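You operate a simulated robot arm through the tools that you are given. There is no shell and no other tool.

Carry out the task below with a simulated robot arm. There is one attempt and no reset: what you move stays moved.

## Task
Dry cap No. 72 in the small drier for as long as the wash card says.
Fine: then put it back in the short white tray and turn the dial to zero.

The check looks at the end state, three seconds after you hand in, the way a careful person would. Anything else that was tipped, shoved, dropped, spilled or broken makes it a failure. Lids that push on must go on centred and level and be pressed home; caps that screw on are set level and turned clockwise until they are tight.

## Robot
A 7-joint arm with a three-finger gripper, fixed in place. Base frame: the origin is on the floor under the middle of its stand, x ahead of it, y to its left, z up; the work surface is at about z = 1.024. Readings come in m, degrees, newtons and seconds.
It reaches about 1.342 m from its shoulder. Its first joint turns from -166.0 to 166.0 degrees. Payload 2.69 kg.
The TCP is the grasp point between the finger pads, 0.03 m short of the fingertips. In the tool frame z runs along the fingers and y along their closing line. The gripper opens to 0.128 m; its body begins 0.117 m behind the TCP.
Orientation is told as [roll, pitch, yaw] about the base's x, y, z axes, in that order, counted from this pose: with the fingers straight down and closing along the base's y, the tool's x points along the base's -x, its y along +y and its z along -z.

## Interface
- The arm moves only by the tool step_arm. Its argument "rows" is a list of rows, each an object of numbers (a shift or turn left out is 0, a gripper value left out holds the last): "tx", "ty", "tz": the shift along the base's x, y, z in m; "ax", "ay", "az": the turn, a rotation vector about the base's x, y, z in degrees; "fingers": the closure in counts, from 0 (fully open) to 255 (shut). In form: [{"tx": .., "ty": .., "tz": .., "ax": .., "ay": .., "az": .., "fingers": ..}, ...]. A call has 1 to 20 rows; each row shifts and turns the commanded pose from where the row before left it. Rows are played at 5 a second. More than 0.05 m and 8.6 degrees between two rows, or a gripper value outside its range, and nothing of the call is played. Where a pose cannot be reached the arm comes as near as it can. A force on the tool above 90 N (or 10 N above the force at the start of the call, whichever is more), or a blocked arm, ends the call early, and 0.2 s more pass. Each finger travels about 0.127 m/s and halts on what it meets, pressing with about 22 N; the grip force reading is that of the motor and also rises with nothing between the fingers. The clock runs only during rows and for 0.2 s after the last one: add rows that do not move to give the fingers time. The reply holds the time, the measured pose of the TCP, the force on the tool along the base axes, the opening and the grip force, in the units named above and with some noise, with the torque about the TCP (base axes, N m) and any sound that the robot's microphone picked up, and new pictures: "pictures" is both (left out), scene, wrist or none.
- Cameras (640 x 400 px; columns grow to the right, rows downward): "scene" is fixed at [0.4089, -0.6602, 1.7938]; the picture's right is [0.89, -0.46, 0.00], its down [-0.30, -0.59, -0.75] and it looks along [0.34, 0.67, -0.66] (base axes); focal length 351 px, centre (320, 200). "wrist" rides on the gripper at [0.058, 0.054, -0.131] in the tool frame; the picture's right is [-0.68, 0.74, 0.00], its down [-0.62, -0.57, -0.55] and it looks along [-0.40, -0.37, 0.84] (tool axes); focal length 234 px, centre (320, 200). There is no depth. A picture from a camera that has moved, and an enlarged one, comes with that camera's place and axes in the base frame and with its lens. The place of the scene camera against the robot may be out by one fixed shift of up to 0.025 m in any direction.
- raise_lower(by): moves the trunk up (or, below 0, down) by that many m; the arm rides with it, the base frame stays. It gives what a move gives, with no picture.
- enlarge(camera, box): a new picture of the part [left, top, right, bottom] of that camera's present view, enlarged. The clock stands still meanwhile.
- sign_off(): hands the job in; it is judged then, once.

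Nothing tells you positions but the pictures and the camera data. Unless the task says otherwise, let go and move clear before handing in.

The tools are called after ">>>" as name(argument=value, ...) on one line, values as JSON. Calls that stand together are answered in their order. step_arm: Moves the arm, as the interface text tells. Its arguments: {"type":"object","properties":{"rows":{"type":"array"},"pictures":{"type":"string","enum":["both","scene","wrist","none"]}},"required":["rows"]} The other tools are called the same way: raise_lower (by) moves the trunk up or down; enlarge (camera, box) takes an enlarged picture of a part of a camera's view; sign_off () hands the job in.

At the start:

```text
time: 0.0
ee_pos: [0.7892, 0.0565, 1.3896]
orientation: [0.0, -0.1, 0.0]
wrist_force: [0.4, -0.3, -0.1]
wrist_torque: [-0.01, 0.02, 0.0]
gripper_width: 0.1279
finger_force: 0.0
trunk travel left (down, up): [-0.15, 0.2]
```

scene: 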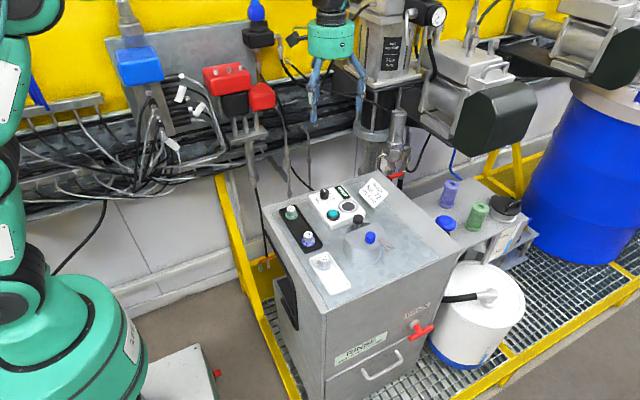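
wrist: 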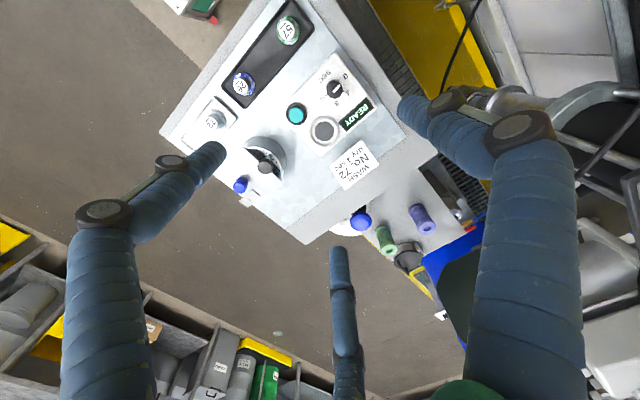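

I see a cabinet top with a black tray holding capped items, a white short tray, a small drier panel with a dial, button and a display reading READY, and a wash card. I'll enlarge both views to read the details.

>>> enlarge(camera="scene", box=[260, 170, 420, 300])

>>> enlarge(camera="wrist", box=[160, 0, 420, 240])

>>> enlarge(camera="wrist", box=[280, 60, 400, 200])

>>> enlarge(camera="wrist", box=[180, 80, 300, 210])

```text
3.08 times, centred on (340, 235) of scene
camera zoom: at [0.4089, -0.6602, 1.7938], right [0.89, -0.46, 0.0], down [-0.3, -0.59, -0.75], along [0.34, 0.67, -0.66], focal length 1079 px, centre (258, 92)
```

zoom: 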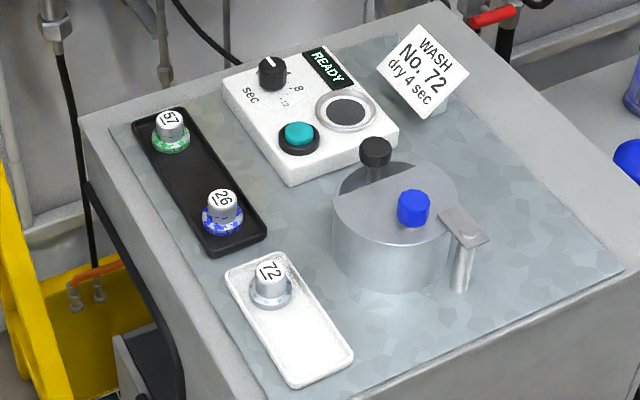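

```text
1.67 times, centred on (290, 120) of wrist
camera zoom: at [0.7307, 0.1096, 1.5201], right [0.68, 0.74, 0.0], down [0.62, -0.57, 0.55], along [0.4, -0.37, -0.84], focal length 390 px, centre (370, 333)
```

zoom: 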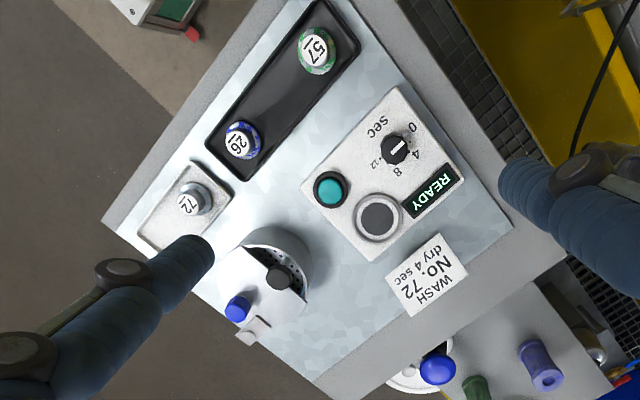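

```text
2.86 times, centred on (340, 130) of wrist
camera zoom: at [0.7307, 0.1096, 1.5201], right [0.68, 0.74, 0.0], down [0.62, -0.57, 0.55], along [0.4, -0.37, -0.84], focal length 669 px, centre (263, 400)
```

zoom: 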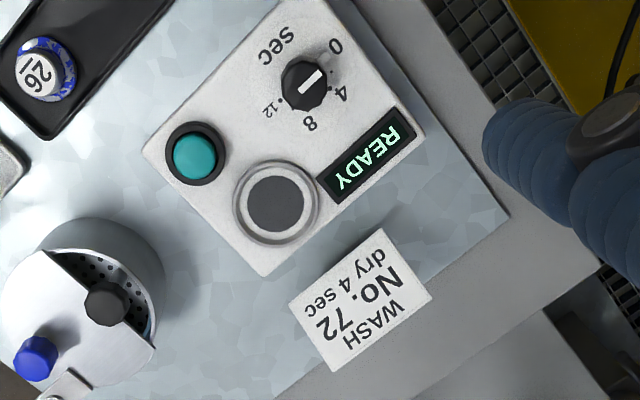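

```text
3.08 times, centred on (240, 145) of wrist
camera zoom: at [0.7307, 0.1096, 1.5201], right [0.68, 0.74, 0.0], down [0.62, -0.57, 0.55], along [0.4, -0.37, -0.84], focal length 720 px, centre (566, 369)
```

zoom: 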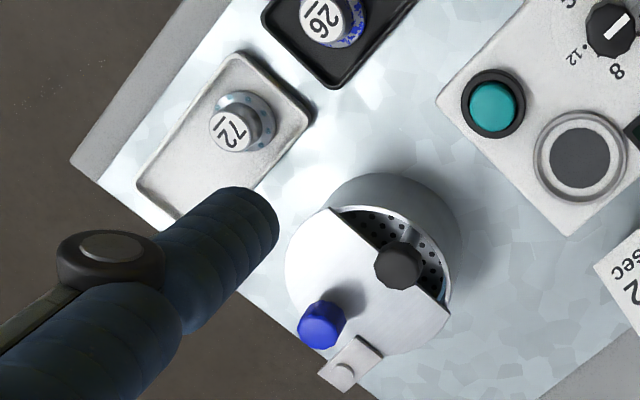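

The card says No. 72 dries for 4 seconds. Cap 72 is already in the short white tray, and the drum with the blue and black knobs looks like the drier. I'll zoom in closer on the drum, dial and latch.

>>> enlarge(camera="scene", box=[338, 195, 388, 250])

>>> enlarge(camera="scene", box=[312, 178, 362, 222])

>>> enlarge(camera="wrist", box=[310, 60, 370, 110])

>>> enlarge(camera="wrist", box=[225, 130, 295, 210])

```text
7.27 times, centred on (363, 222) of scene
camera zoom: at [0.4089, -0.6602, 1.7938], right [0.89, -0.46, 0.0], down [-0.3, -0.59, -0.75], along [0.34, 0.67, -0.66], focal length 2550 px, centre (7, 36)
```

zoom: 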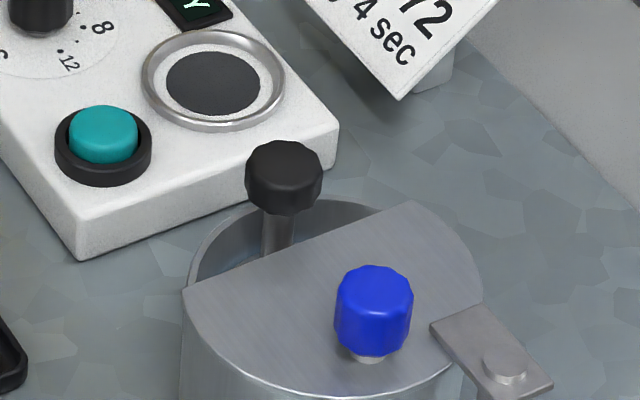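

```text
9.09 times, centred on (337, 200) of scene
camera zoom: at [0.4089, -0.6602, 1.7938], right [0.89, -0.46, 0.0], down [-0.3, -0.59, -0.75], along [0.34, 0.67, -0.66], focal length 3188 px, centre (166, 200)
```

zoom: 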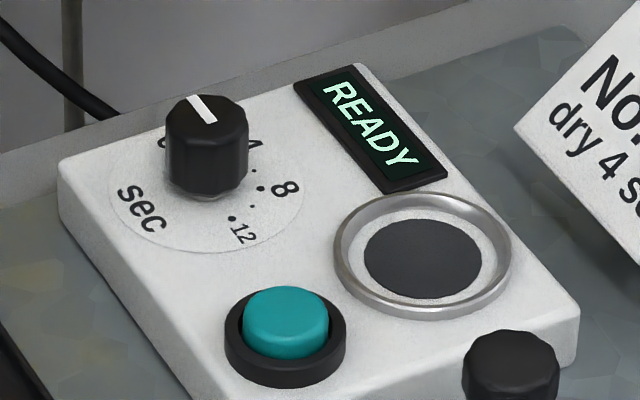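

```text
8.00 times, centred on (340, 85) of wrist
camera zoom: at [0.7307, 0.1096, 1.5201], right [0.68, 0.74, 0.0], down [0.62, -0.57, 0.55], along [0.4, -0.37, -0.84], focal length 1873 px, centre (160, 1120)
```

zoom: 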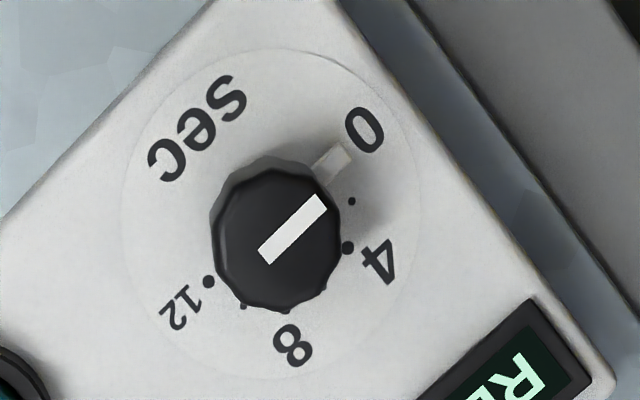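

```text
5.00 times, centred on (260, 170) of wrist
camera zoom: at [0.7307, 0.1096, 1.5201], right [0.68, 0.74, 0.0], down [0.62, -0.57, 0.55], along [0.4, -0.37, -0.84], focal length 1171 px, centre (620, 350)
```

zoom: 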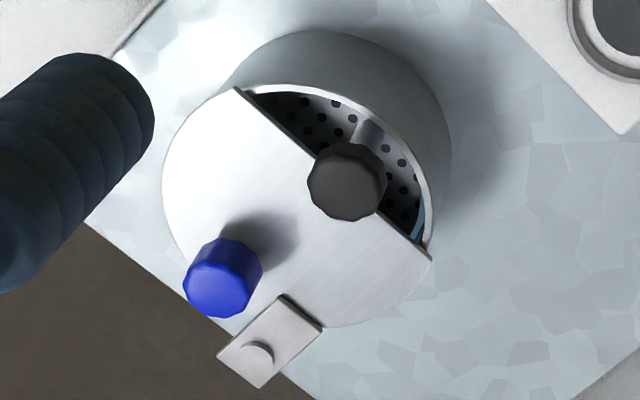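

The dial's pointer looks to be at the 0 tick. I still need to understand the drum and its lid, so I'll move the wrist camera over the drum at a safe height.

>>> step_arm(rows=[{"tx": -0.03, "ty": -0.02, "tz": -0.02}, {"tx": -0.03, "ty": -0.02, "tz": -0.02}, {"tx": -0.03, "ty": -0.02, "tz": -0.02}, {"tx": -0.03, "ty": -0.01, "tz": -0.02}, {}], pictures="both")

```text
time: 1.2
ee_pos: [0.6696, -0.0129, 1.3084]
orientation: [0.0, -0.1, 0.0]
wrist_force: [-1.0, 0.1, 0.7]
wrist_torque: [0.0, -0.05, 0.0]
gripper_width: 0.128
finger_force: 0.1
trunk travel left (down, up): [-0.15, 0.2]
camera wrist: at [0.6109, 0.0408, 1.4404], right [0.68, 0.74, 0.0], down [0.62, -0.57, 0.55], along [0.4, -0.37, -0.84], focal length 234 px, centre (320, 200)
```

scene: 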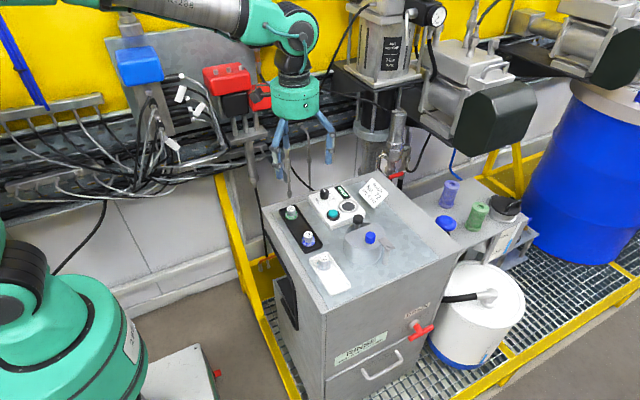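
wrist: 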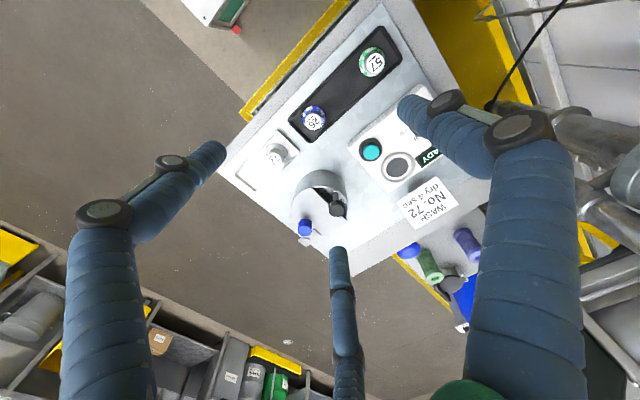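

The drum is now near the centre of the wrist view, so I'll enlarge it to see the mechanism.

>>> enlarge(camera="wrist", box=[280, 160, 360, 260])

>>> enlarge(camera="wrist", box=[340, 80, 470, 230])

>>> enlarge(camera="wrist", box=[230, 30, 390, 200])

```text
4.00 times, centred on (320, 210) of wrist
camera zoom: at [0.6109, 0.0408, 1.4404], right [0.68, 0.74, 0.0], down [0.62, -0.57, 0.55], along [0.4, -0.37, -0.84], focal length 937 px, centre (320, 160)
```

zoom: 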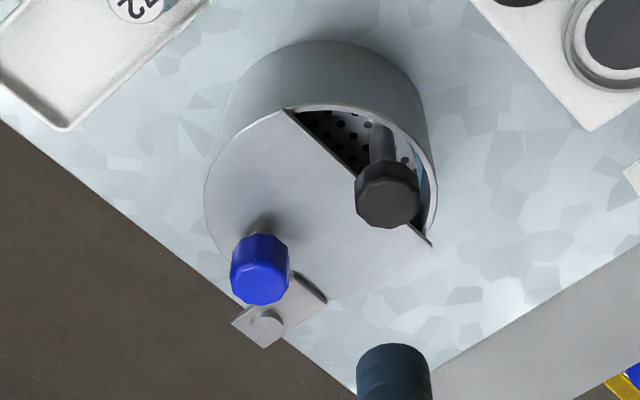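

```text
2.67 times, centred on (405, 155) of wrist
camera zoom: at [0.6109, 0.0408, 1.4404], right [0.68, 0.74, 0.0], down [0.62, -0.57, 0.55], along [0.4, -0.37, -0.84], focal length 624 px, centre (93, 320)
```

zoom: 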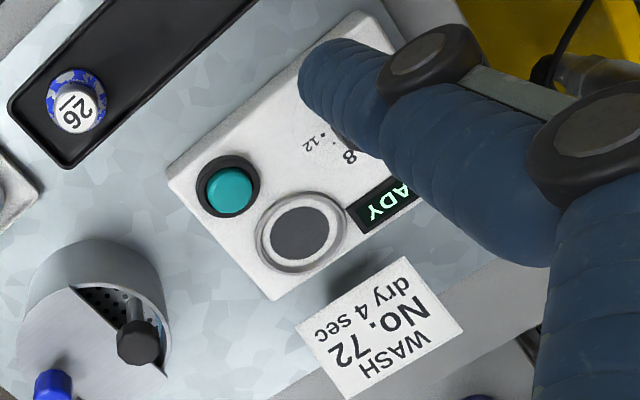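

```text
2.35 times, centred on (310, 115) of wrist
camera zoom: at [0.6109, 0.0408, 1.4404], right [0.68, 0.74, 0.0], down [0.62, -0.57, 0.55], along [0.4, -0.37, -0.84], focal length 551 px, centre (344, 400)
```

zoom: 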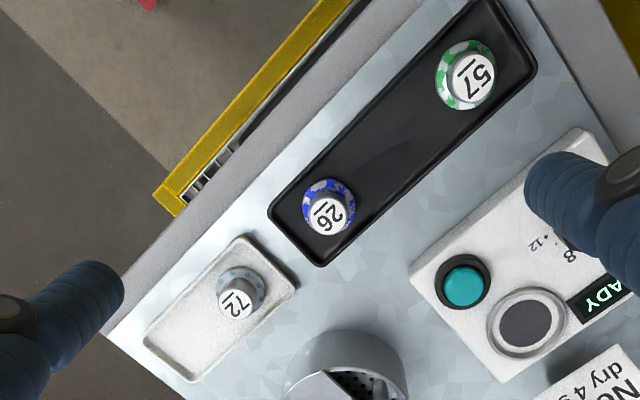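

The drum has a perforated basket, a D-shaped lid with a blue knob, a black knob on a stem coming up from inside, and a plate on a post at the back. I'll turn the wrist and come closer to look into the opening from the +y side.

>>> step_arm(rows=[{"tx": 0.0212, "ty": 0.0033, "tz": -0.018, "az": -7.83}, {"tx": 0.0212, "ty": 0.0033, "tz": -0.018, "az": -7.83}, {"tx": 0.0212, "ty": 0.0033, "tz": -0.018, "az": -7.83}, {"tx": 0.0212, "ty": 0.0033, "tz": -0.018, "az": -7.83}, {"tx": 0.0212, "ty": 0.0033, "tz": -0.018, "az": -7.83}, {"tx": 0.0212, "ty": 0.0033, "tz": -0.018, "az": -7.83}, {}], pictures="both")

>>> enlarge(camera="wrist", box=[220, 120, 420, 260])

```text
time: 2.8
ee_pos: [0.7937, 0.006, 1.2004]
orientation: [0.0, -0.1, -47.0]
wrist_force: [0.3, 0.2, -0.7]
wrist_torque: [0.02, 0.04, -0.01]
gripper_width: 0.128
finger_force: 0.0
trunk travel left (down, up): [-0.15, 0.2]
camera wrist: at [0.7947, 0.0842, 1.3317], right [1.0, 0.01, 0.0], down [0.01, -0.84, 0.55], along [0.0, -0.55, -0.84], focal length 234 px, centre (320, 200)
```

scene: 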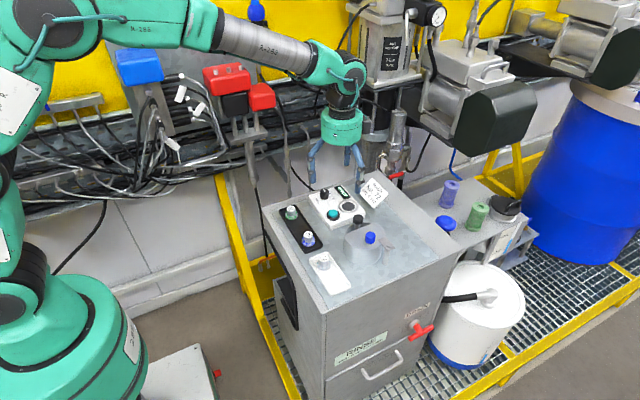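
wrist: 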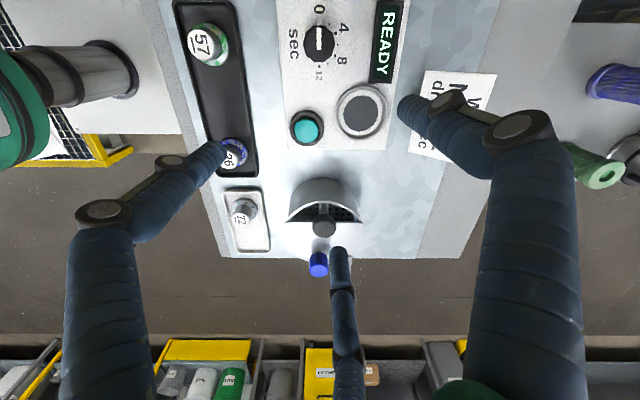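

```text
2.86 times, centred on (320, 190) of wrist
camera zoom: at [0.7947, 0.0842, 1.3317], right [1.0, 0.01, 0.0], down [0.01, -0.84, 0.55], along [0.0, -0.55, -0.84], focal length 669 px, centre (320, 229)
```

zoom: 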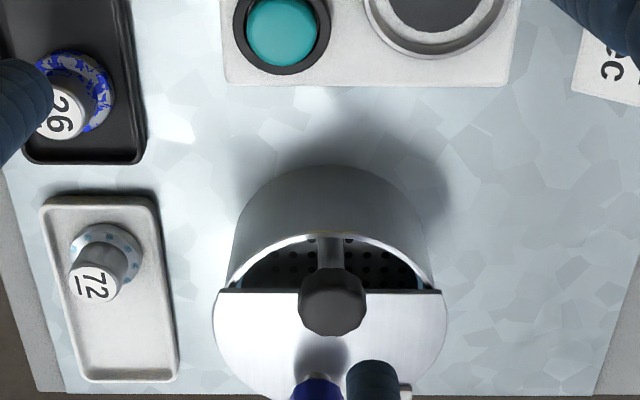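

The yaw-turned view lines up with the base axes. I'll look at the drum from the −x side next and then from −y to understand the plate on the post and the lid.

>>> step_arm(rows=[{"tx": -0.009, "ty": -0.013, "az": 8.2}, {"tx": -0.009, "ty": -0.013, "az": 8.2}, {"tx": -0.009, "ty": -0.013, "az": 8.2}, {"tx": -0.009, "ty": -0.013, "az": 8.2}, {"tx": -0.009, "ty": -0.013, "az": 8.2}, {"tx": -0.009, "ty": -0.013, "az": 8.2}, {"tx": -0.009, "ty": -0.013, "az": 8.2}, {"tx": -0.009, "ty": -0.013, "az": 8.2}, {"tx": -0.009, "ty": -0.013, "az": 8.2}, {"tx": -0.009, "ty": -0.013, "az": 8.2}, {"az": 8.0}, {}], pictures="wrist")

>>> enlarge(camera="wrist", box=[220, 110, 420, 260])

```text
time: 5.4
ee_pos: [0.7061, -0.1228, 1.2012]
orientation: [0.1, 0.0, 43.0]
wrist_force: [0.4, 0.5, -0.2]
wrist_torque: [-0.01, -0.02, 0.05]
gripper_width: 0.128
finger_force: 0.1
trunk travel left (down, up): [-0.15, 0.2]
camera wrist: at [0.6272, -0.125, 1.3321], right [-0.01, 1.0, 0.0], down [0.84, 0.01, 0.55], along [0.55, 0.0, -0.84], focal length 234 px, centre (320, 200)
```

wrist: 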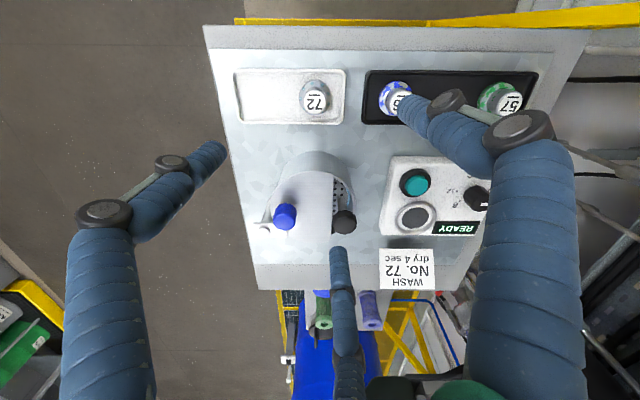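

```text
2.67 times, centred on (320, 185) of wrist
camera zoom: at [0.6272, -0.125, 1.3321], right [-0.01, 1.0, 0.0], down [0.84, 0.01, 0.55], along [0.55, 0.0, -0.84], focal length 624 px, centre (320, 240)
```

zoom: 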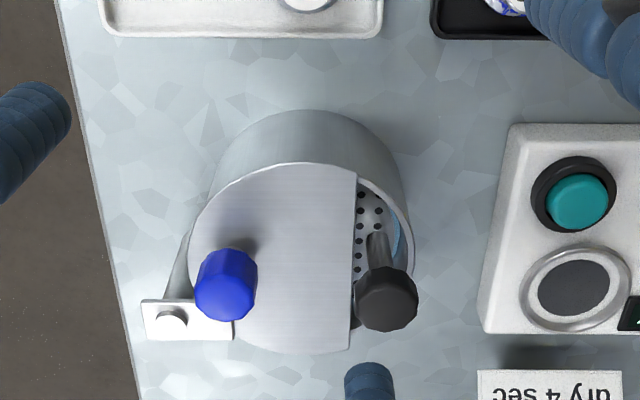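

The basket floor looks shallow (about z 1.06), and the stem with the black knob rises from it. I'll look from the −y side to see how the plate relates to the lid.

>>> step_arm(rows=[{"tx": 0.01, "ty": -0.013, "az": 8.2}, {"tx": 0.01, "ty": -0.013, "az": 8.2}, {"tx": 0.01, "ty": -0.013, "az": 8.2}, {"tx": 0.01, "ty": -0.013, "az": 8.2}, {"tx": 0.01, "ty": -0.013, "az": 8.2}, {"tx": 0.01, "ty": -0.013, "az": 8.2}, {"tx": 0.01, "ty": -0.013, "az": 8.2}, {"tx": 0.01, "ty": -0.013, "az": 8.2}, {"tx": 0.01, "ty": -0.013, "az": 8.2}, {"tx": 0.004, "az": 8.2}, {"az": 8.0}, {}], pictures="both")

>>> enlarge(camera="wrist", box=[220, 110, 420, 260])

```text
time: 8.0
ee_pos: [0.7997, -0.2413, 1.2011]
orientation: [0.0, 0.0, 133.1]
wrist_force: [-0.5, 0.2, 0.6]
wrist_torque: [0.03, -0.02, 0.02]
gripper_width: 0.1281
finger_force: 0.1
trunk travel left (down, up): [-0.15, 0.2]
camera wrist: at [0.8007, -0.3209, 1.3326], right [-1.0, -0.01, 0.0], down [-0.01, 0.84, 0.55], along [-0.01, 0.55, -0.84], focal length 234 px, centre (320, 200)
```

scene: 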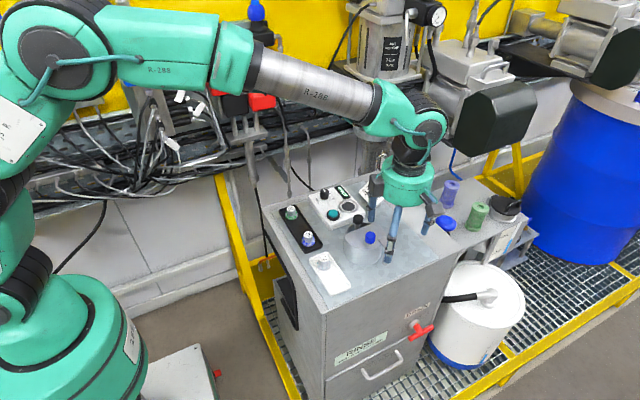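
wrist: 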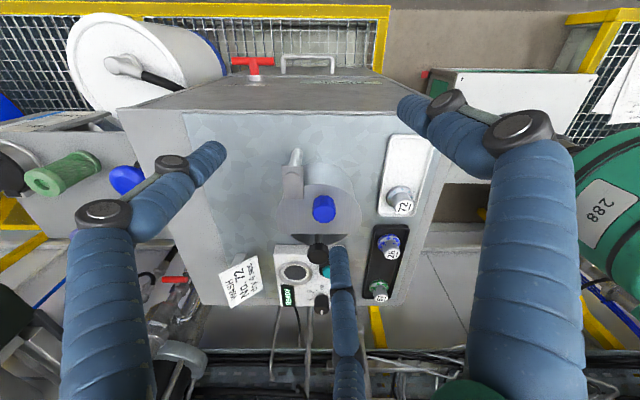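

```text
2.67 times, centred on (320, 185) of wrist
camera zoom: at [0.8007, -0.3209, 1.3326], right [-1.0, -0.01, 0.0], down [-0.01, 0.84, 0.55], along [-0.01, 0.55, -0.84], focal length 624 px, centre (320, 240)
```

zoom: 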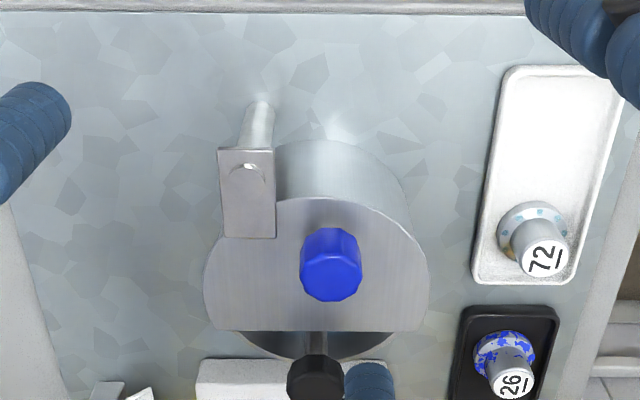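

>>> enlarge(camera="wrist", box=[275, 135, 365, 245])

>>> enlarge(camera="wrist", box=[360, 130, 440, 240])

>>> enlarge(camera="scene", box=[335, 210, 400, 270])

```text
3.64 times, centred on (320, 190) of wrist
camera zoom: at [0.8007, -0.3209, 1.3326], right [-1.0, -0.01, 0.0], down [-0.01, 0.84, 0.55], along [-0.01, 0.55, -0.84], focal length 852 px, centre (320, 236)
```

zoom: 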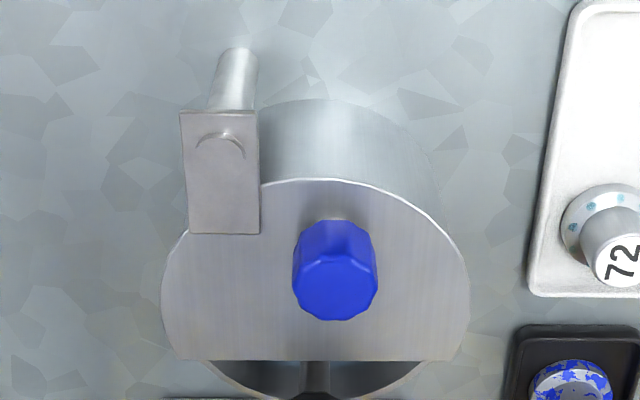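

```text
3.64 times, centred on (400, 185) of wrist
camera zoom: at [0.8007, -0.3209, 1.3326], right [-1.0, -0.01, 0.0], down [-0.01, 0.84, 0.55], along [-0.01, 0.55, -0.84], focal length 852 px, centre (29, 254)
```

zoom: 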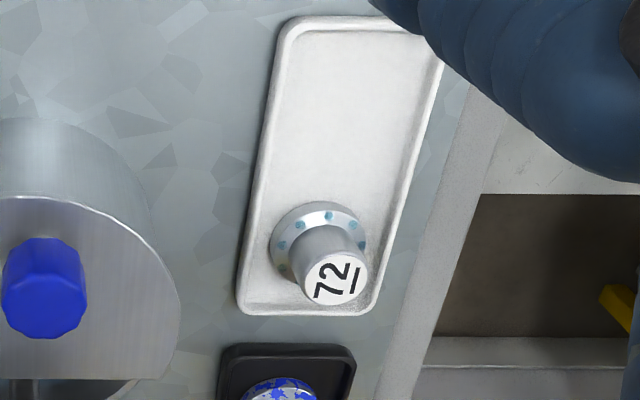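

```text
6.67 times, centred on (368, 240) of scene
camera zoom: at [0.4089, -0.6602, 1.7938], right [0.89, -0.46, 0.0], down [-0.3, -0.59, -0.75], along [0.34, 0.67, -0.66], focal length 2338 px, centre (3, -67)
```

zoom: 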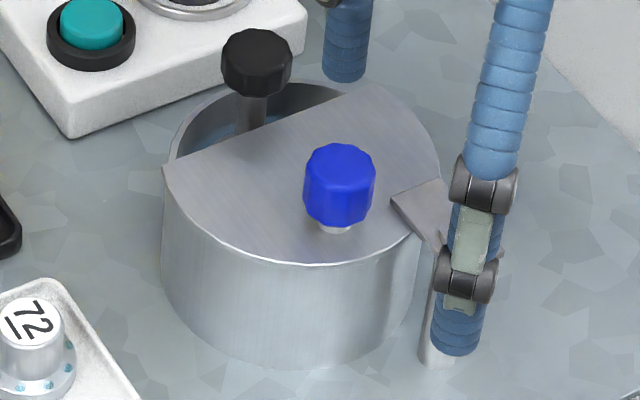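

I take the plate to be the arm of a lid that swings about the pin at roughly (0.828, −0.199). The blue knob is at about (0.793, −0.163, top 1.123), the black knob at (0.80, −0.097), and cap 72 at (0.674, −0.129, top 1.054). I'll turn to yaw −60 so that a gap between fingers faces the black knob, and go above the blue knob.

>>> step_arm(rows=[{"tz": 0.01, "az": -8.4}, {"tz": 0.01, "az": -8.4}, {"tz": 0.01, "az": -8.4}, {"az": -8.4}, {"az": -8.4}, {"az": -8.4}, {"az": -8.4}, {"az": -8.4}, {"az": -8.4}, {"az": -8.4}, {"az": -8.4}, {"ty": 0.01, "az": -8.4}, {"ty": 0.01, "az": -8.4}, {"ty": 0.01, "az": -8.4}, {"ty": 0.01, "az": -8.4}, {"ty": 0.01, "az": -8.4}, {"ty": 0.01, "az": -8.4}, {"ty": 0.01, "az": -8.4}, {"tx": -0.006, "ty": 0.008, "az": -8.4}], pictures="none")

>>> step_arm(rows=[{"az": -8.4}, {"az": -8.4}, {"az": -8.4}, {"az": -8.3}, {"fingers": 130}, {"fingers": 130}, {"fingers": 130}, {"fingers": 130}], pictures="both")

```text
time: 12.0
ee_pos: [0.7943, -0.1633, 1.2306]
orientation: [0.1, 0.1, -26.7]
wrist_force: [-0.1, 0.3, 0.5]
wrist_torque: [0.0, 0.02, -0.03]
gripper_width: 0.128
finger_force: 0.0
trunk travel left (down, up): [-0.15, 0.2]
```

```text
time: 13.8
ee_pos: [0.7934, -0.1632, 1.2299]
orientation: [0.0, 0.0, -60.1]
wrist_force: [-0.1, 0.0, 0.9]
wrist_torque: [0.04, 0.03, -0.02]
gripper_width: 0.0627
finger_force: 0.0
trunk travel left (down, up): [-0.15, 0.2]
camera wrist: at [0.8115, -0.086, 1.3621], right [0.98, -0.22, 0.0], down [-0.18, -0.82, 0.55], along [-0.12, -0.54, -0.84], focal length 234 px, centre (320, 200)
```

scene: 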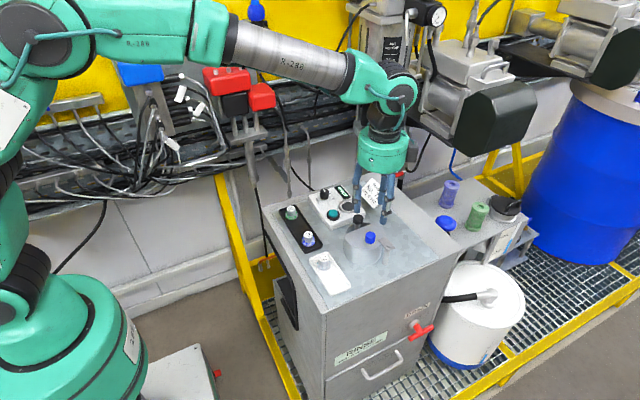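
wrist: 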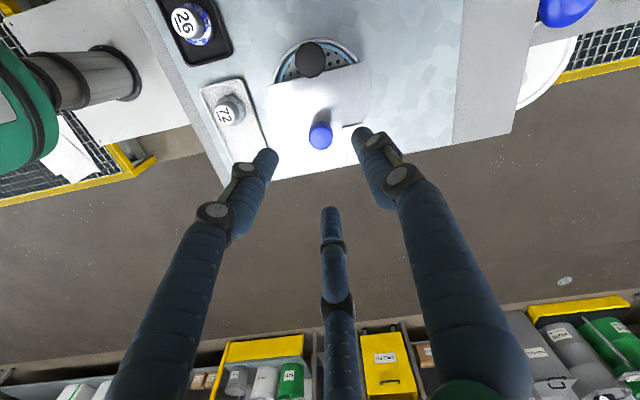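

From here I see the drum almost straight from above, and the half-closed fingers are about 0.02 m thick. I'll enlarge the drum to refine its geometry.

>>> enlarge(camera="wrist", box=[250, 20, 390, 170])

>>> enlarge(camera="wrist", box=[180, 60, 290, 200])

```text
2.67 times, centred on (320, 95) of wrist
camera zoom: at [0.8115, -0.086, 1.3621], right [0.98, -0.22, 0.0], down [-0.18, -0.82, 0.55], along [-0.12, -0.54, -0.84], focal length 624 px, centre (320, 480)
```

zoom: 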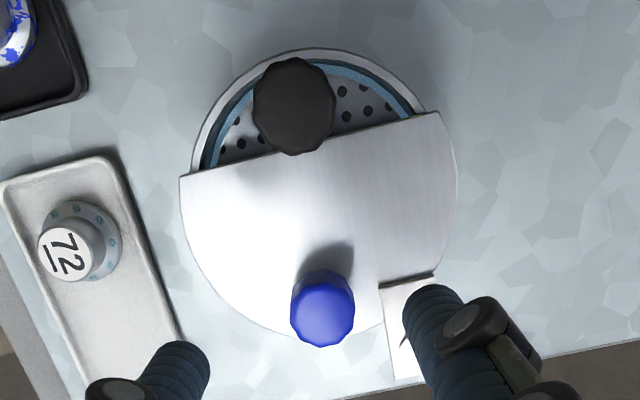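

```text
2.86 times, centred on (235, 130) of wrist
camera zoom: at [0.8115, -0.086, 1.3621], right [0.98, -0.22, 0.0], down [-0.18, -0.82, 0.55], along [-0.12, -0.54, -0.84], focal length 669 px, centre (563, 400)
```

zoom: 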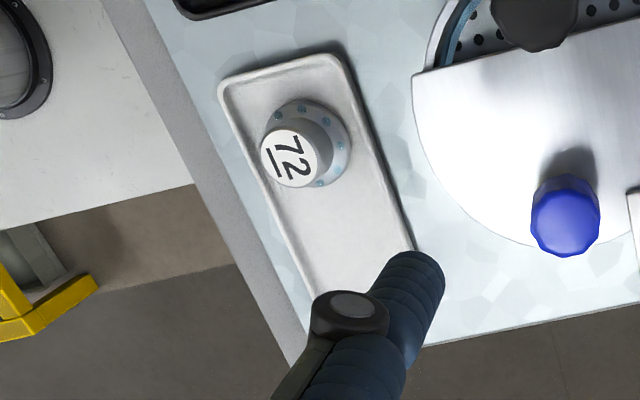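

The lid's chord lies along y≈−0.107 and just clears the stem. I'll lower over the blue knob with the fingers half open, stopping slightly above it to check alignment.

>>> step_arm(rows=[{"tx": 0.001, "tz": -0.02, "fingers": 140}, {"tz": -0.02}, {"tz": -0.02}, {"tz": -0.02}, {}], pictures="both")

>>> enlarge(camera="scene", box=[320, 150, 430, 270])

>>> enlarge(camera="wrist", box=[240, 60, 400, 240])

```text
time: 15.0
ee_pos: [0.7932, -0.1633, 1.1492]
orientation: [0.0, 0.0, -60.2]
wrist_force: [-0.8, -0.5, -0.8]
wrist_torque: [0.01, -0.01, -0.01]
gripper_width: 0.0575
finger_force: 0.1
trunk travel left (down, up): [-0.15, 0.2]
camera wrist: at [0.8121, -0.0856, 1.2815], right [0.98, -0.22, 0.0], down [-0.18, -0.82, 0.55], along [-0.12, -0.54, -0.84], focal length 234 px, centre (320, 200)
```

scene: 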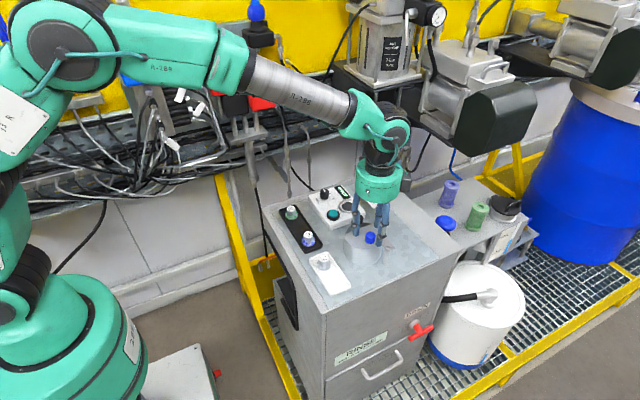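
wrist: 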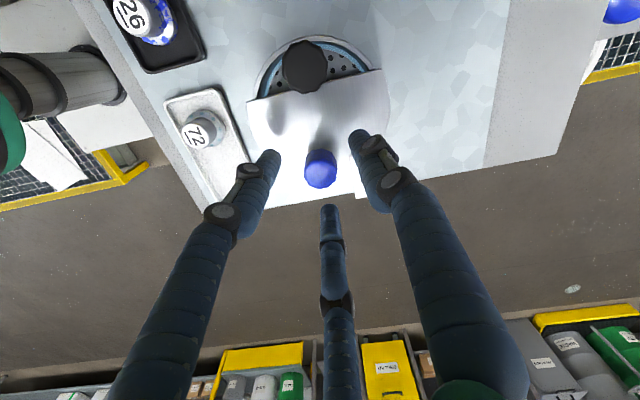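

```text
3.33 times, centred on (375, 210) of scene
camera zoom: at [0.4089, -0.6602, 1.7938], right [0.89, -0.46, 0.0], down [-0.3, -0.59, -0.75], along [0.34, 0.67, -0.66], focal length 1169 px, centre (137, 167)
```

zoom: 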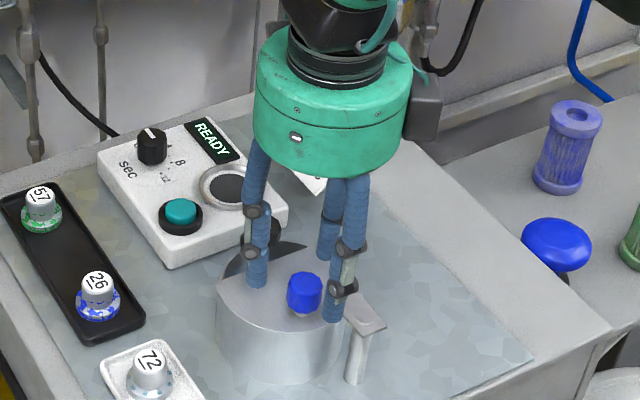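

```text
2.22 times, centred on (320, 150) of wrist
camera zoom: at [0.8121, -0.0856, 1.2815], right [0.98, -0.22, 0.0], down [-0.18, -0.82, 0.55], along [-0.12, -0.54, -0.84], focal length 520 px, centre (320, 311)
```

zoom: 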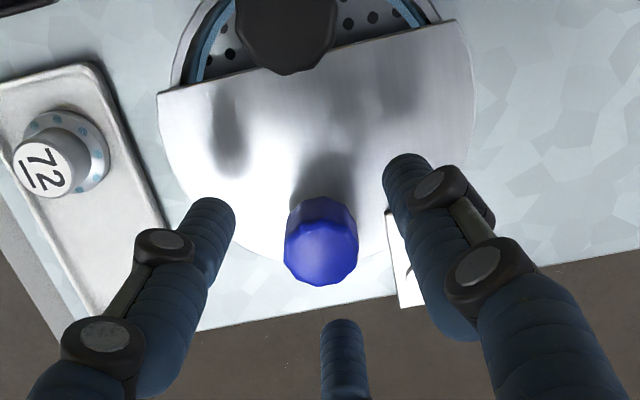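

The blue knob sits between the fingers. I'll lower to about z 1.137 and close on it.

>>> step_arm(rows=[{"tx": 0.0012, "ty": -0.002, "tz": -0.006}, {"tz": -0.006}, {"fingers": 170}, {"fingers": 200}, {"fingers": 230}, {"fingers": 230}, {"fingers": 230}], pictures="both")

>>> enlarge(camera="scene", box=[330, 170, 420, 270])

>>> enlarge(camera="wrist", box=[240, 60, 400, 240])

```text
time: 16.6
ee_pos: [0.7952, -0.1631, 1.1372]
orientation: [-0.1, 0.1, -60.1]
wrist_force: [-11.6, 10.5, -2.9]
wrist_torque: [0.36, 0.34, 0.01]
gripper_width: 0.0252
finger_force: 44.7
trunk travel left (down, up): [-0.15, 0.2]
camera wrist: at [0.8127, -0.0867, 1.2695], right [0.98, -0.22, 0.0], down [-0.18, -0.82, 0.55], along [-0.12, -0.54, -0.84], focal length 234 px, centre (320, 200)
```

scene: 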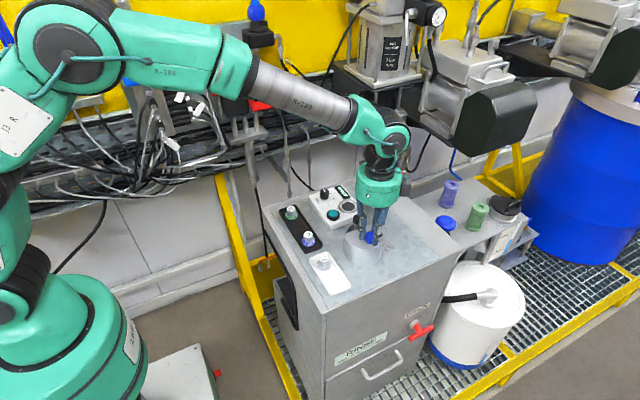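
wrist: 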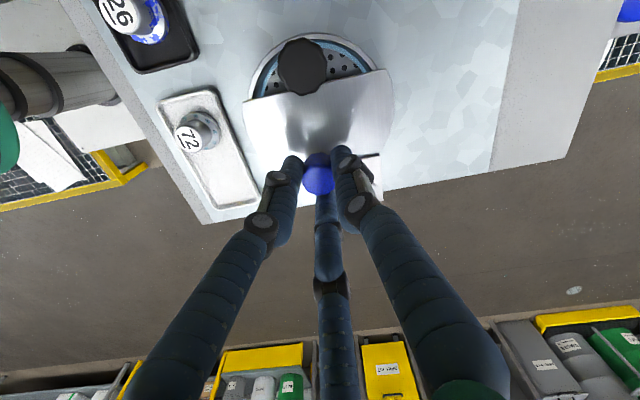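

```text
4.00 times, centred on (375, 220) of scene
camera zoom: at [0.4089, -0.6602, 1.7938], right [0.89, -0.46, 0.0], down [-0.3, -0.59, -0.75], along [0.34, 0.67, -0.66], focal length 1403 px, centre (100, 120)
```

zoom: 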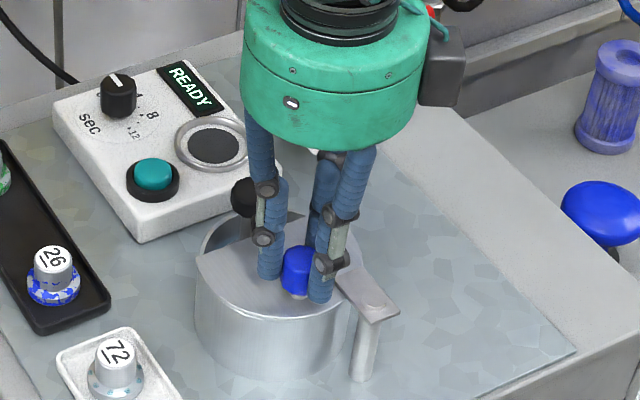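

```text
2.22 times, centred on (320, 150) of wrist
camera zoom: at [0.8127, -0.0867, 1.2695], right [0.98, -0.22, 0.0], down [-0.18, -0.82, 0.55], along [-0.12, -0.54, -0.84], focal length 520 px, centre (320, 311)
```

zoom: 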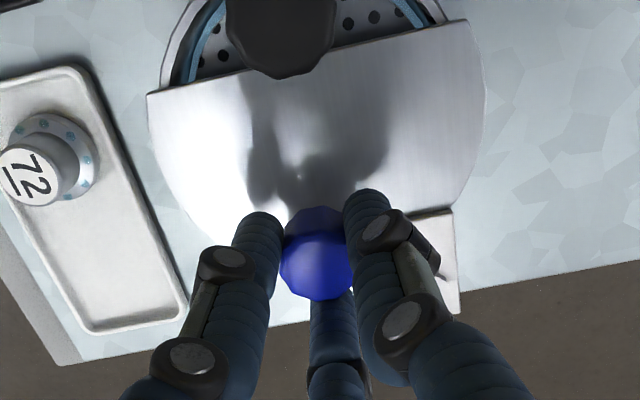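

The knob is gripped with a slight sideways load. I'll relieve that first, then try a small swing of the lid about the pin (counter-clockwise from above) and watch the force.

>>> step_arm(rows=[{"tx": -0.001, "ty": 0.001}, {}], pictures="none")

>>> step_arm(rows=[{"tx": -0.0022, "ty": -0.0022, "az": 3.5}, {}], pictures="none")

```text
time: 17.2
ee_pos: [0.7953, -0.1631, 1.1381]
orientation: [0.0, 0.0, -60.0]
wrist_force: [-5.0, 2.0, -7.7]
wrist_torque: [-0.06, -0.02, -0.05]
gripper_width: 0.0252
finger_force: 44.9
trunk travel left (down, up): [-0.15, 0.2]
```

```text
time: 17.8
ee_pos: [0.7942, -0.1635, 1.1394]
orientation: [0.0, 0.1, -56.5]
wrist_force: [8.7, 14.1, -7.9]
wrist_torque: [0.68, -0.32, -0.06]
gripper_width: 0.025
finger_force: 44.9
trunk travel left (down, up): [-0.15, 0.2]
```

>>> step_arm(rows=[{"tx": -0.0022, "ty": -0.0022, "az": 3.5}, {}], pictures="both")

>>> enlarge(camera="wrist", box=[240, 60, 400, 240])

>>> enlarge(camera="scene", box=[330, 170, 420, 270])

```text
time: 18.4
ee_pos: [0.7934, -0.1646, 1.139]
orientation: [0.1, -0.1, -53.0]
wrist_force: [32.6, 37.1, -8.0]
wrist_torque: [1.46, -0.85, -0.09]
gripper_width: 0.0253
finger_force: 45.2
trunk travel left (down, up): [-0.15, 0.2]
camera wrist: at [0.8018, -0.0864, 1.2697], right [1.0, -0.1, 0.0], down [-0.08, -0.83, 0.55], along [-0.05, -0.55, -0.84], focal length 234 px, centre (320, 200)
```

scene: 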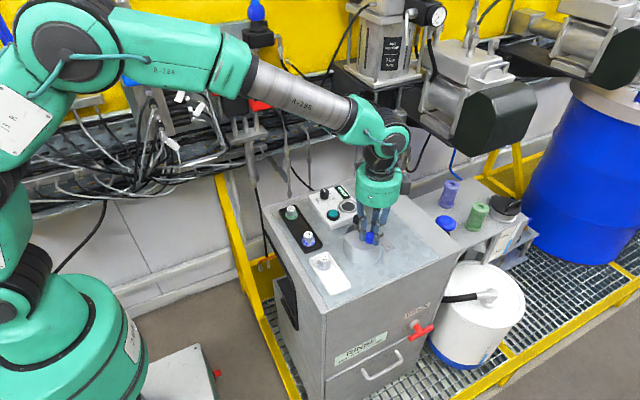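
wrist: 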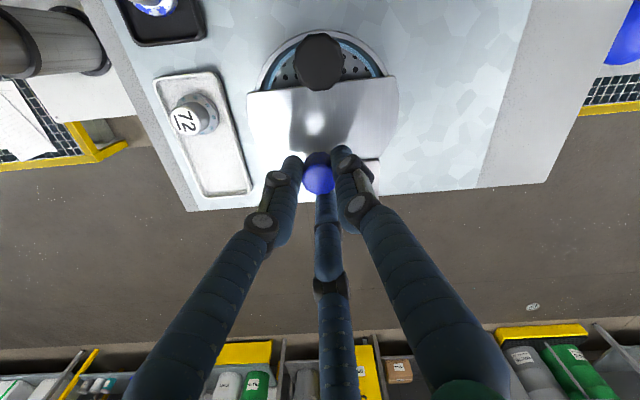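

```text
2.22 times, centred on (320, 150) of wrist
camera zoom: at [0.8018, -0.0864, 1.2697], right [1.0, -0.1, 0.0], down [-0.08, -0.83, 0.55], along [-0.05, -0.55, -0.84], focal length 520 px, centre (320, 311)
```

zoom: 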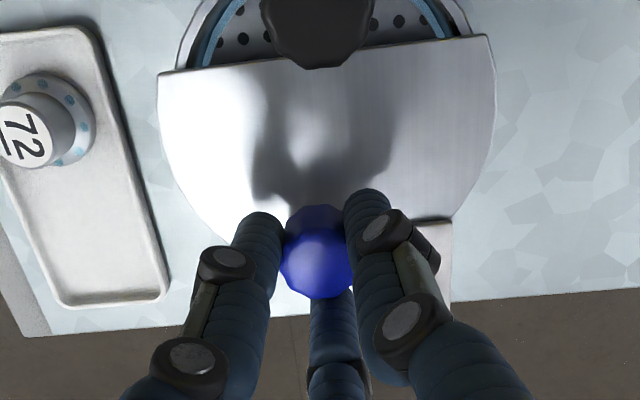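

```text
4.00 times, centred on (375, 220) of scene
camera zoom: at [0.4089, -0.6602, 1.7938], right [0.89, -0.46, 0.0], down [-0.3, -0.59, -0.75], along [0.34, 0.67, -0.66], focal length 1403 px, centre (100, 120)
```

zoom: 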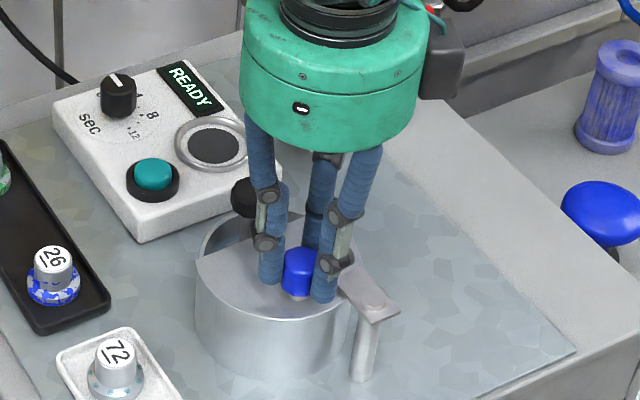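

The lid does not swing that way – the force rose to about 50 N with almost no movement – so I'll go back. Next I'll test with a tiny lift whether it lifts.

>>> step_arm(rows=[{"tx": 0.0022, "ty": 0.0022, "az": -3.5}, {"tx": 0.0022, "ty": 0.0022, "az": -3.5}, {}], pictures="none")

>>> step_arm(rows=[{"tz": 0.002}, {}], pictures="none")

>>> step_arm(rows=[{"tz": 0.002}, {}], pictures="none")

```text
time: 19.2
ee_pos: [0.7937, -0.1648, 1.1385]
orientation: [-0.2, 0.0, -60.1]
wrist_force: [0.9, 8.7, -3.4]
wrist_torque: [-0.54, 0.08, 0.08]
gripper_width: 0.0252
finger_force: 44.9
trunk travel left (down, up): [-0.15, 0.2]
```

```text
time: 19.8
ee_pos: [0.7937, -0.165, 1.1383]
orientation: [-0.2, 0.2, -60.1]
wrist_force: [-3.9, -1.6, -20.5]
wrist_torque: [-0.68, 0.12, -0.18]
gripper_width: 0.0251
finger_force: 44.7
trunk travel left (down, up): [-0.15, 0.2]
```

```text
time: 20.4
ee_pos: [0.7948, -0.1639, 1.1386]
orientation: [-0.2, 0.3, -60.1]
wrist_force: [-3.5, 2.4, -36.4]
wrist_torque: [-0.13, 0.0, -0.02]
gripper_width: 0.0253
finger_force: 44.9
trunk travel left (down, up): [-0.15, 0.2]
```

The lid does not lift either, so something holds it – perhaps the plate is a turn-latch clamping its edge. I'll lower the command back, release, rise and look closely at the plate and stem.

>>> step_arm(rows=[{"tz": -0.003}, {"fingers": 140}, {"fingers": 140}, {"fingers": 140}, {"tz": 0.02}, {"tz": 0.03}, {"tz": 0.03}, {}], pictures="wrist")

>>> enlarge(camera="wrist", box=[240, 40, 400, 180])

```text
time: 22.2
ee_pos: [0.7944, -0.164, 1.2201]
orientation: [0.0, 0.0, -60.2]
wrist_force: [-0.1, 0.0, 0.1]
wrist_torque: [-0.03, -0.03, -0.02]
gripper_width: 0.0578
finger_force: 0.1
trunk travel left (down, up): [-0.15, 0.2]
camera wrist: at [0.8125, -0.0868, 1.3504], right [0.98, -0.22, 0.0], down [-0.18, -0.82, 0.55], along [-0.12, -0.54, -0.84], focal length 234 px, centre (320, 200)
```

wrist: 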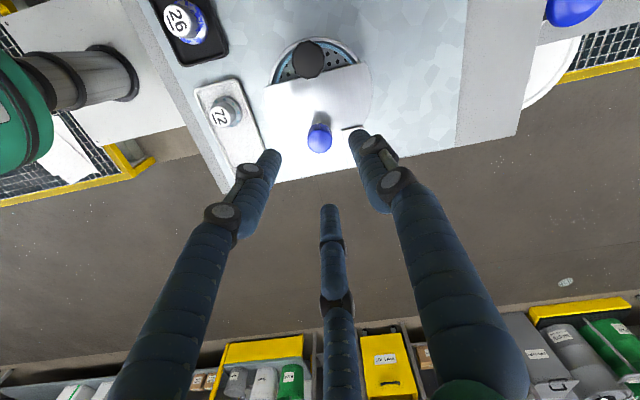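

```text
2.86 times, centred on (320, 110) of wrist
camera zoom: at [0.8125, -0.0868, 1.3504], right [0.98, -0.22, 0.0], down [-0.18, -0.82, 0.55], along [-0.12, -0.54, -0.84], focal length 669 px, centre (320, 457)
```

zoom: 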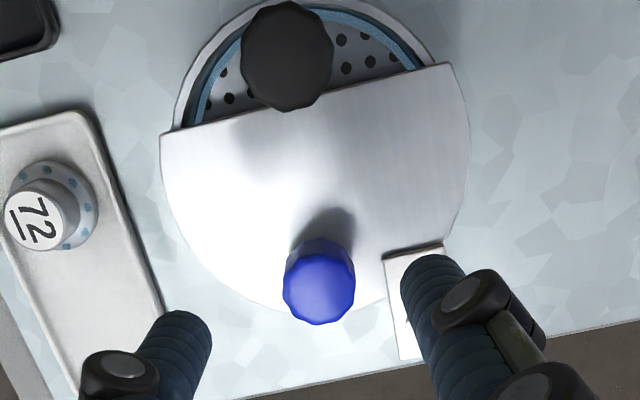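

>>> enlarge(camera="scene", box=[355, 225, 400, 265])

>>> enlarge(camera="scene", box=[335, 200, 385, 245])

```text
10.00 times, centred on (378, 245) of scene
camera zoom: at [0.4089, -0.6602, 1.7938], right [0.89, -0.46, 0.0], down [-0.3, -0.59, -0.75], along [0.34, 0.67, -0.66], focal length 3506 px, centre (-255, -250)
```

zoom: 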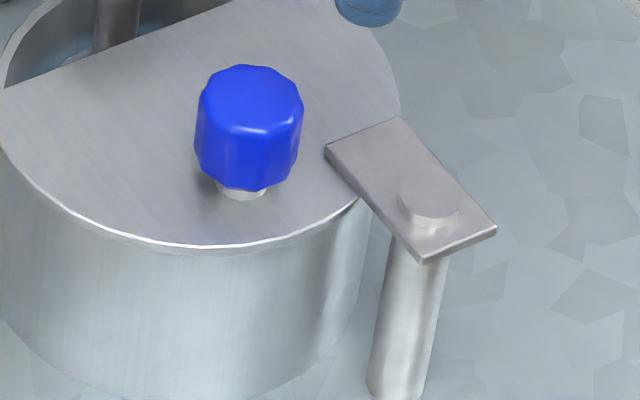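

```text
8.89 times, centred on (360, 222) of scene
camera zoom: at [0.4089, -0.6602, 1.7938], right [0.89, -0.46, 0.0], down [-0.3, -0.59, -0.75], along [0.34, 0.67, -0.66], focal length 3117 px, centre (-36, 0)
```

zoom: 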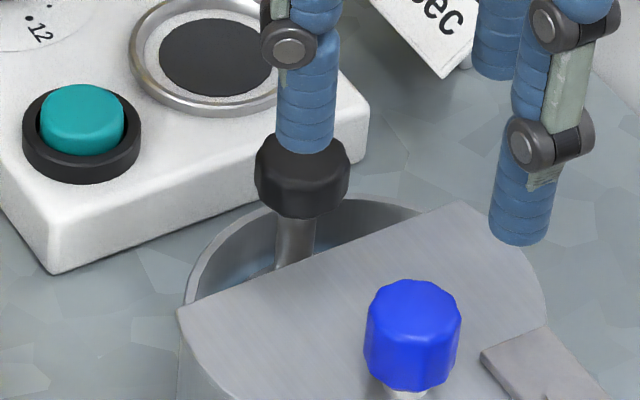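

The plate sits on the lid like a pivot arm, so the lid may only swing the other way (clockwise). I'll grip the blue knob again and test that direction gently.

>>> step_arm(rows=[{"tz": -0.03}, {"tz": -0.03}, {"tz": -0.023}, {"fingers": 170}, {"fingers": 200}, {"fingers": 225}, {"fingers": 225}, {}], pictures="none")

>>> step_arm(rows=[{"tx": 0.0022, "ty": 0.0022, "az": -3.5}, {}], pictures="none")

```text
time: 24.0
ee_pos: [0.796, -0.1626, 1.1353]
orientation: [-0.1, 0.0, -60.0]
wrist_force: [-9.6, 7.9, -2.2]
wrist_torque: [0.24, 0.26, -0.01]
gripper_width: 0.025
finger_force: 45.0
trunk travel left (down, up): [-0.15, 0.2]
```

```text
time: 24.6
ee_pos: [0.7984, -0.1618, 1.1355]
orientation: [-0.1, 0.0, -63.6]
wrist_force: [-11.1, 7.7, -8.3]
wrist_torque: [0.08, 0.28, -0.13]
gripper_width: 0.0252
finger_force: 44.7
trunk travel left (down, up): [-0.15, 0.2]
```

Clockwise is free, so the lid opens that way. I'll shift slightly to relieve the radial load and continue in small arc steps, watching the chord against the stem.

>>> step_arm(rows=[{"tx": 0.001, "ty": 0.003, "az": -3}, {"tx": 0.002, "ty": 0.002, "az": -3}, {}], pictures="wrist")

>>> enlarge(camera="wrist", box=[240, 60, 400, 240])

```text
time: 25.4
ee_pos: [0.8015, -0.1587, 1.136]
orientation: [-0.1, -0.1, -69.6]
wrist_force: [3.7, -5.4, -11.4]
wrist_torque: [-0.23, -0.18, 0.04]
gripper_width: 0.0252
finger_force: 45.1
trunk travel left (down, up): [-0.15, 0.2]
camera wrist: at [0.8316, -0.0845, 1.2674], right [0.93, -0.38, 0.0], down [-0.32, -0.77, 0.55], along [-0.21, -0.51, -0.84], focal length 234 px, centre (320, 200)
```

wrist: 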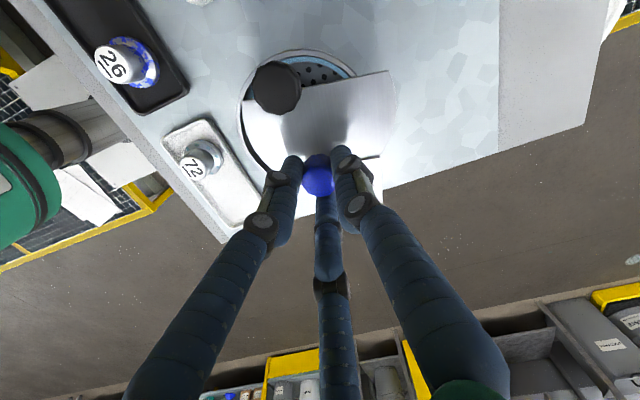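

```text
2.22 times, centred on (320, 150) of wrist
camera zoom: at [0.8316, -0.0845, 1.2674], right [0.93, -0.38, 0.0], down [-0.32, -0.77, 0.55], along [-0.21, -0.51, -0.84], focal length 520 px, centre (320, 311)
```

zoom: 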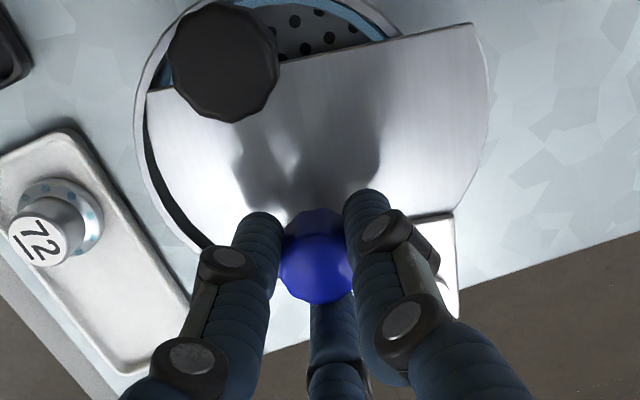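

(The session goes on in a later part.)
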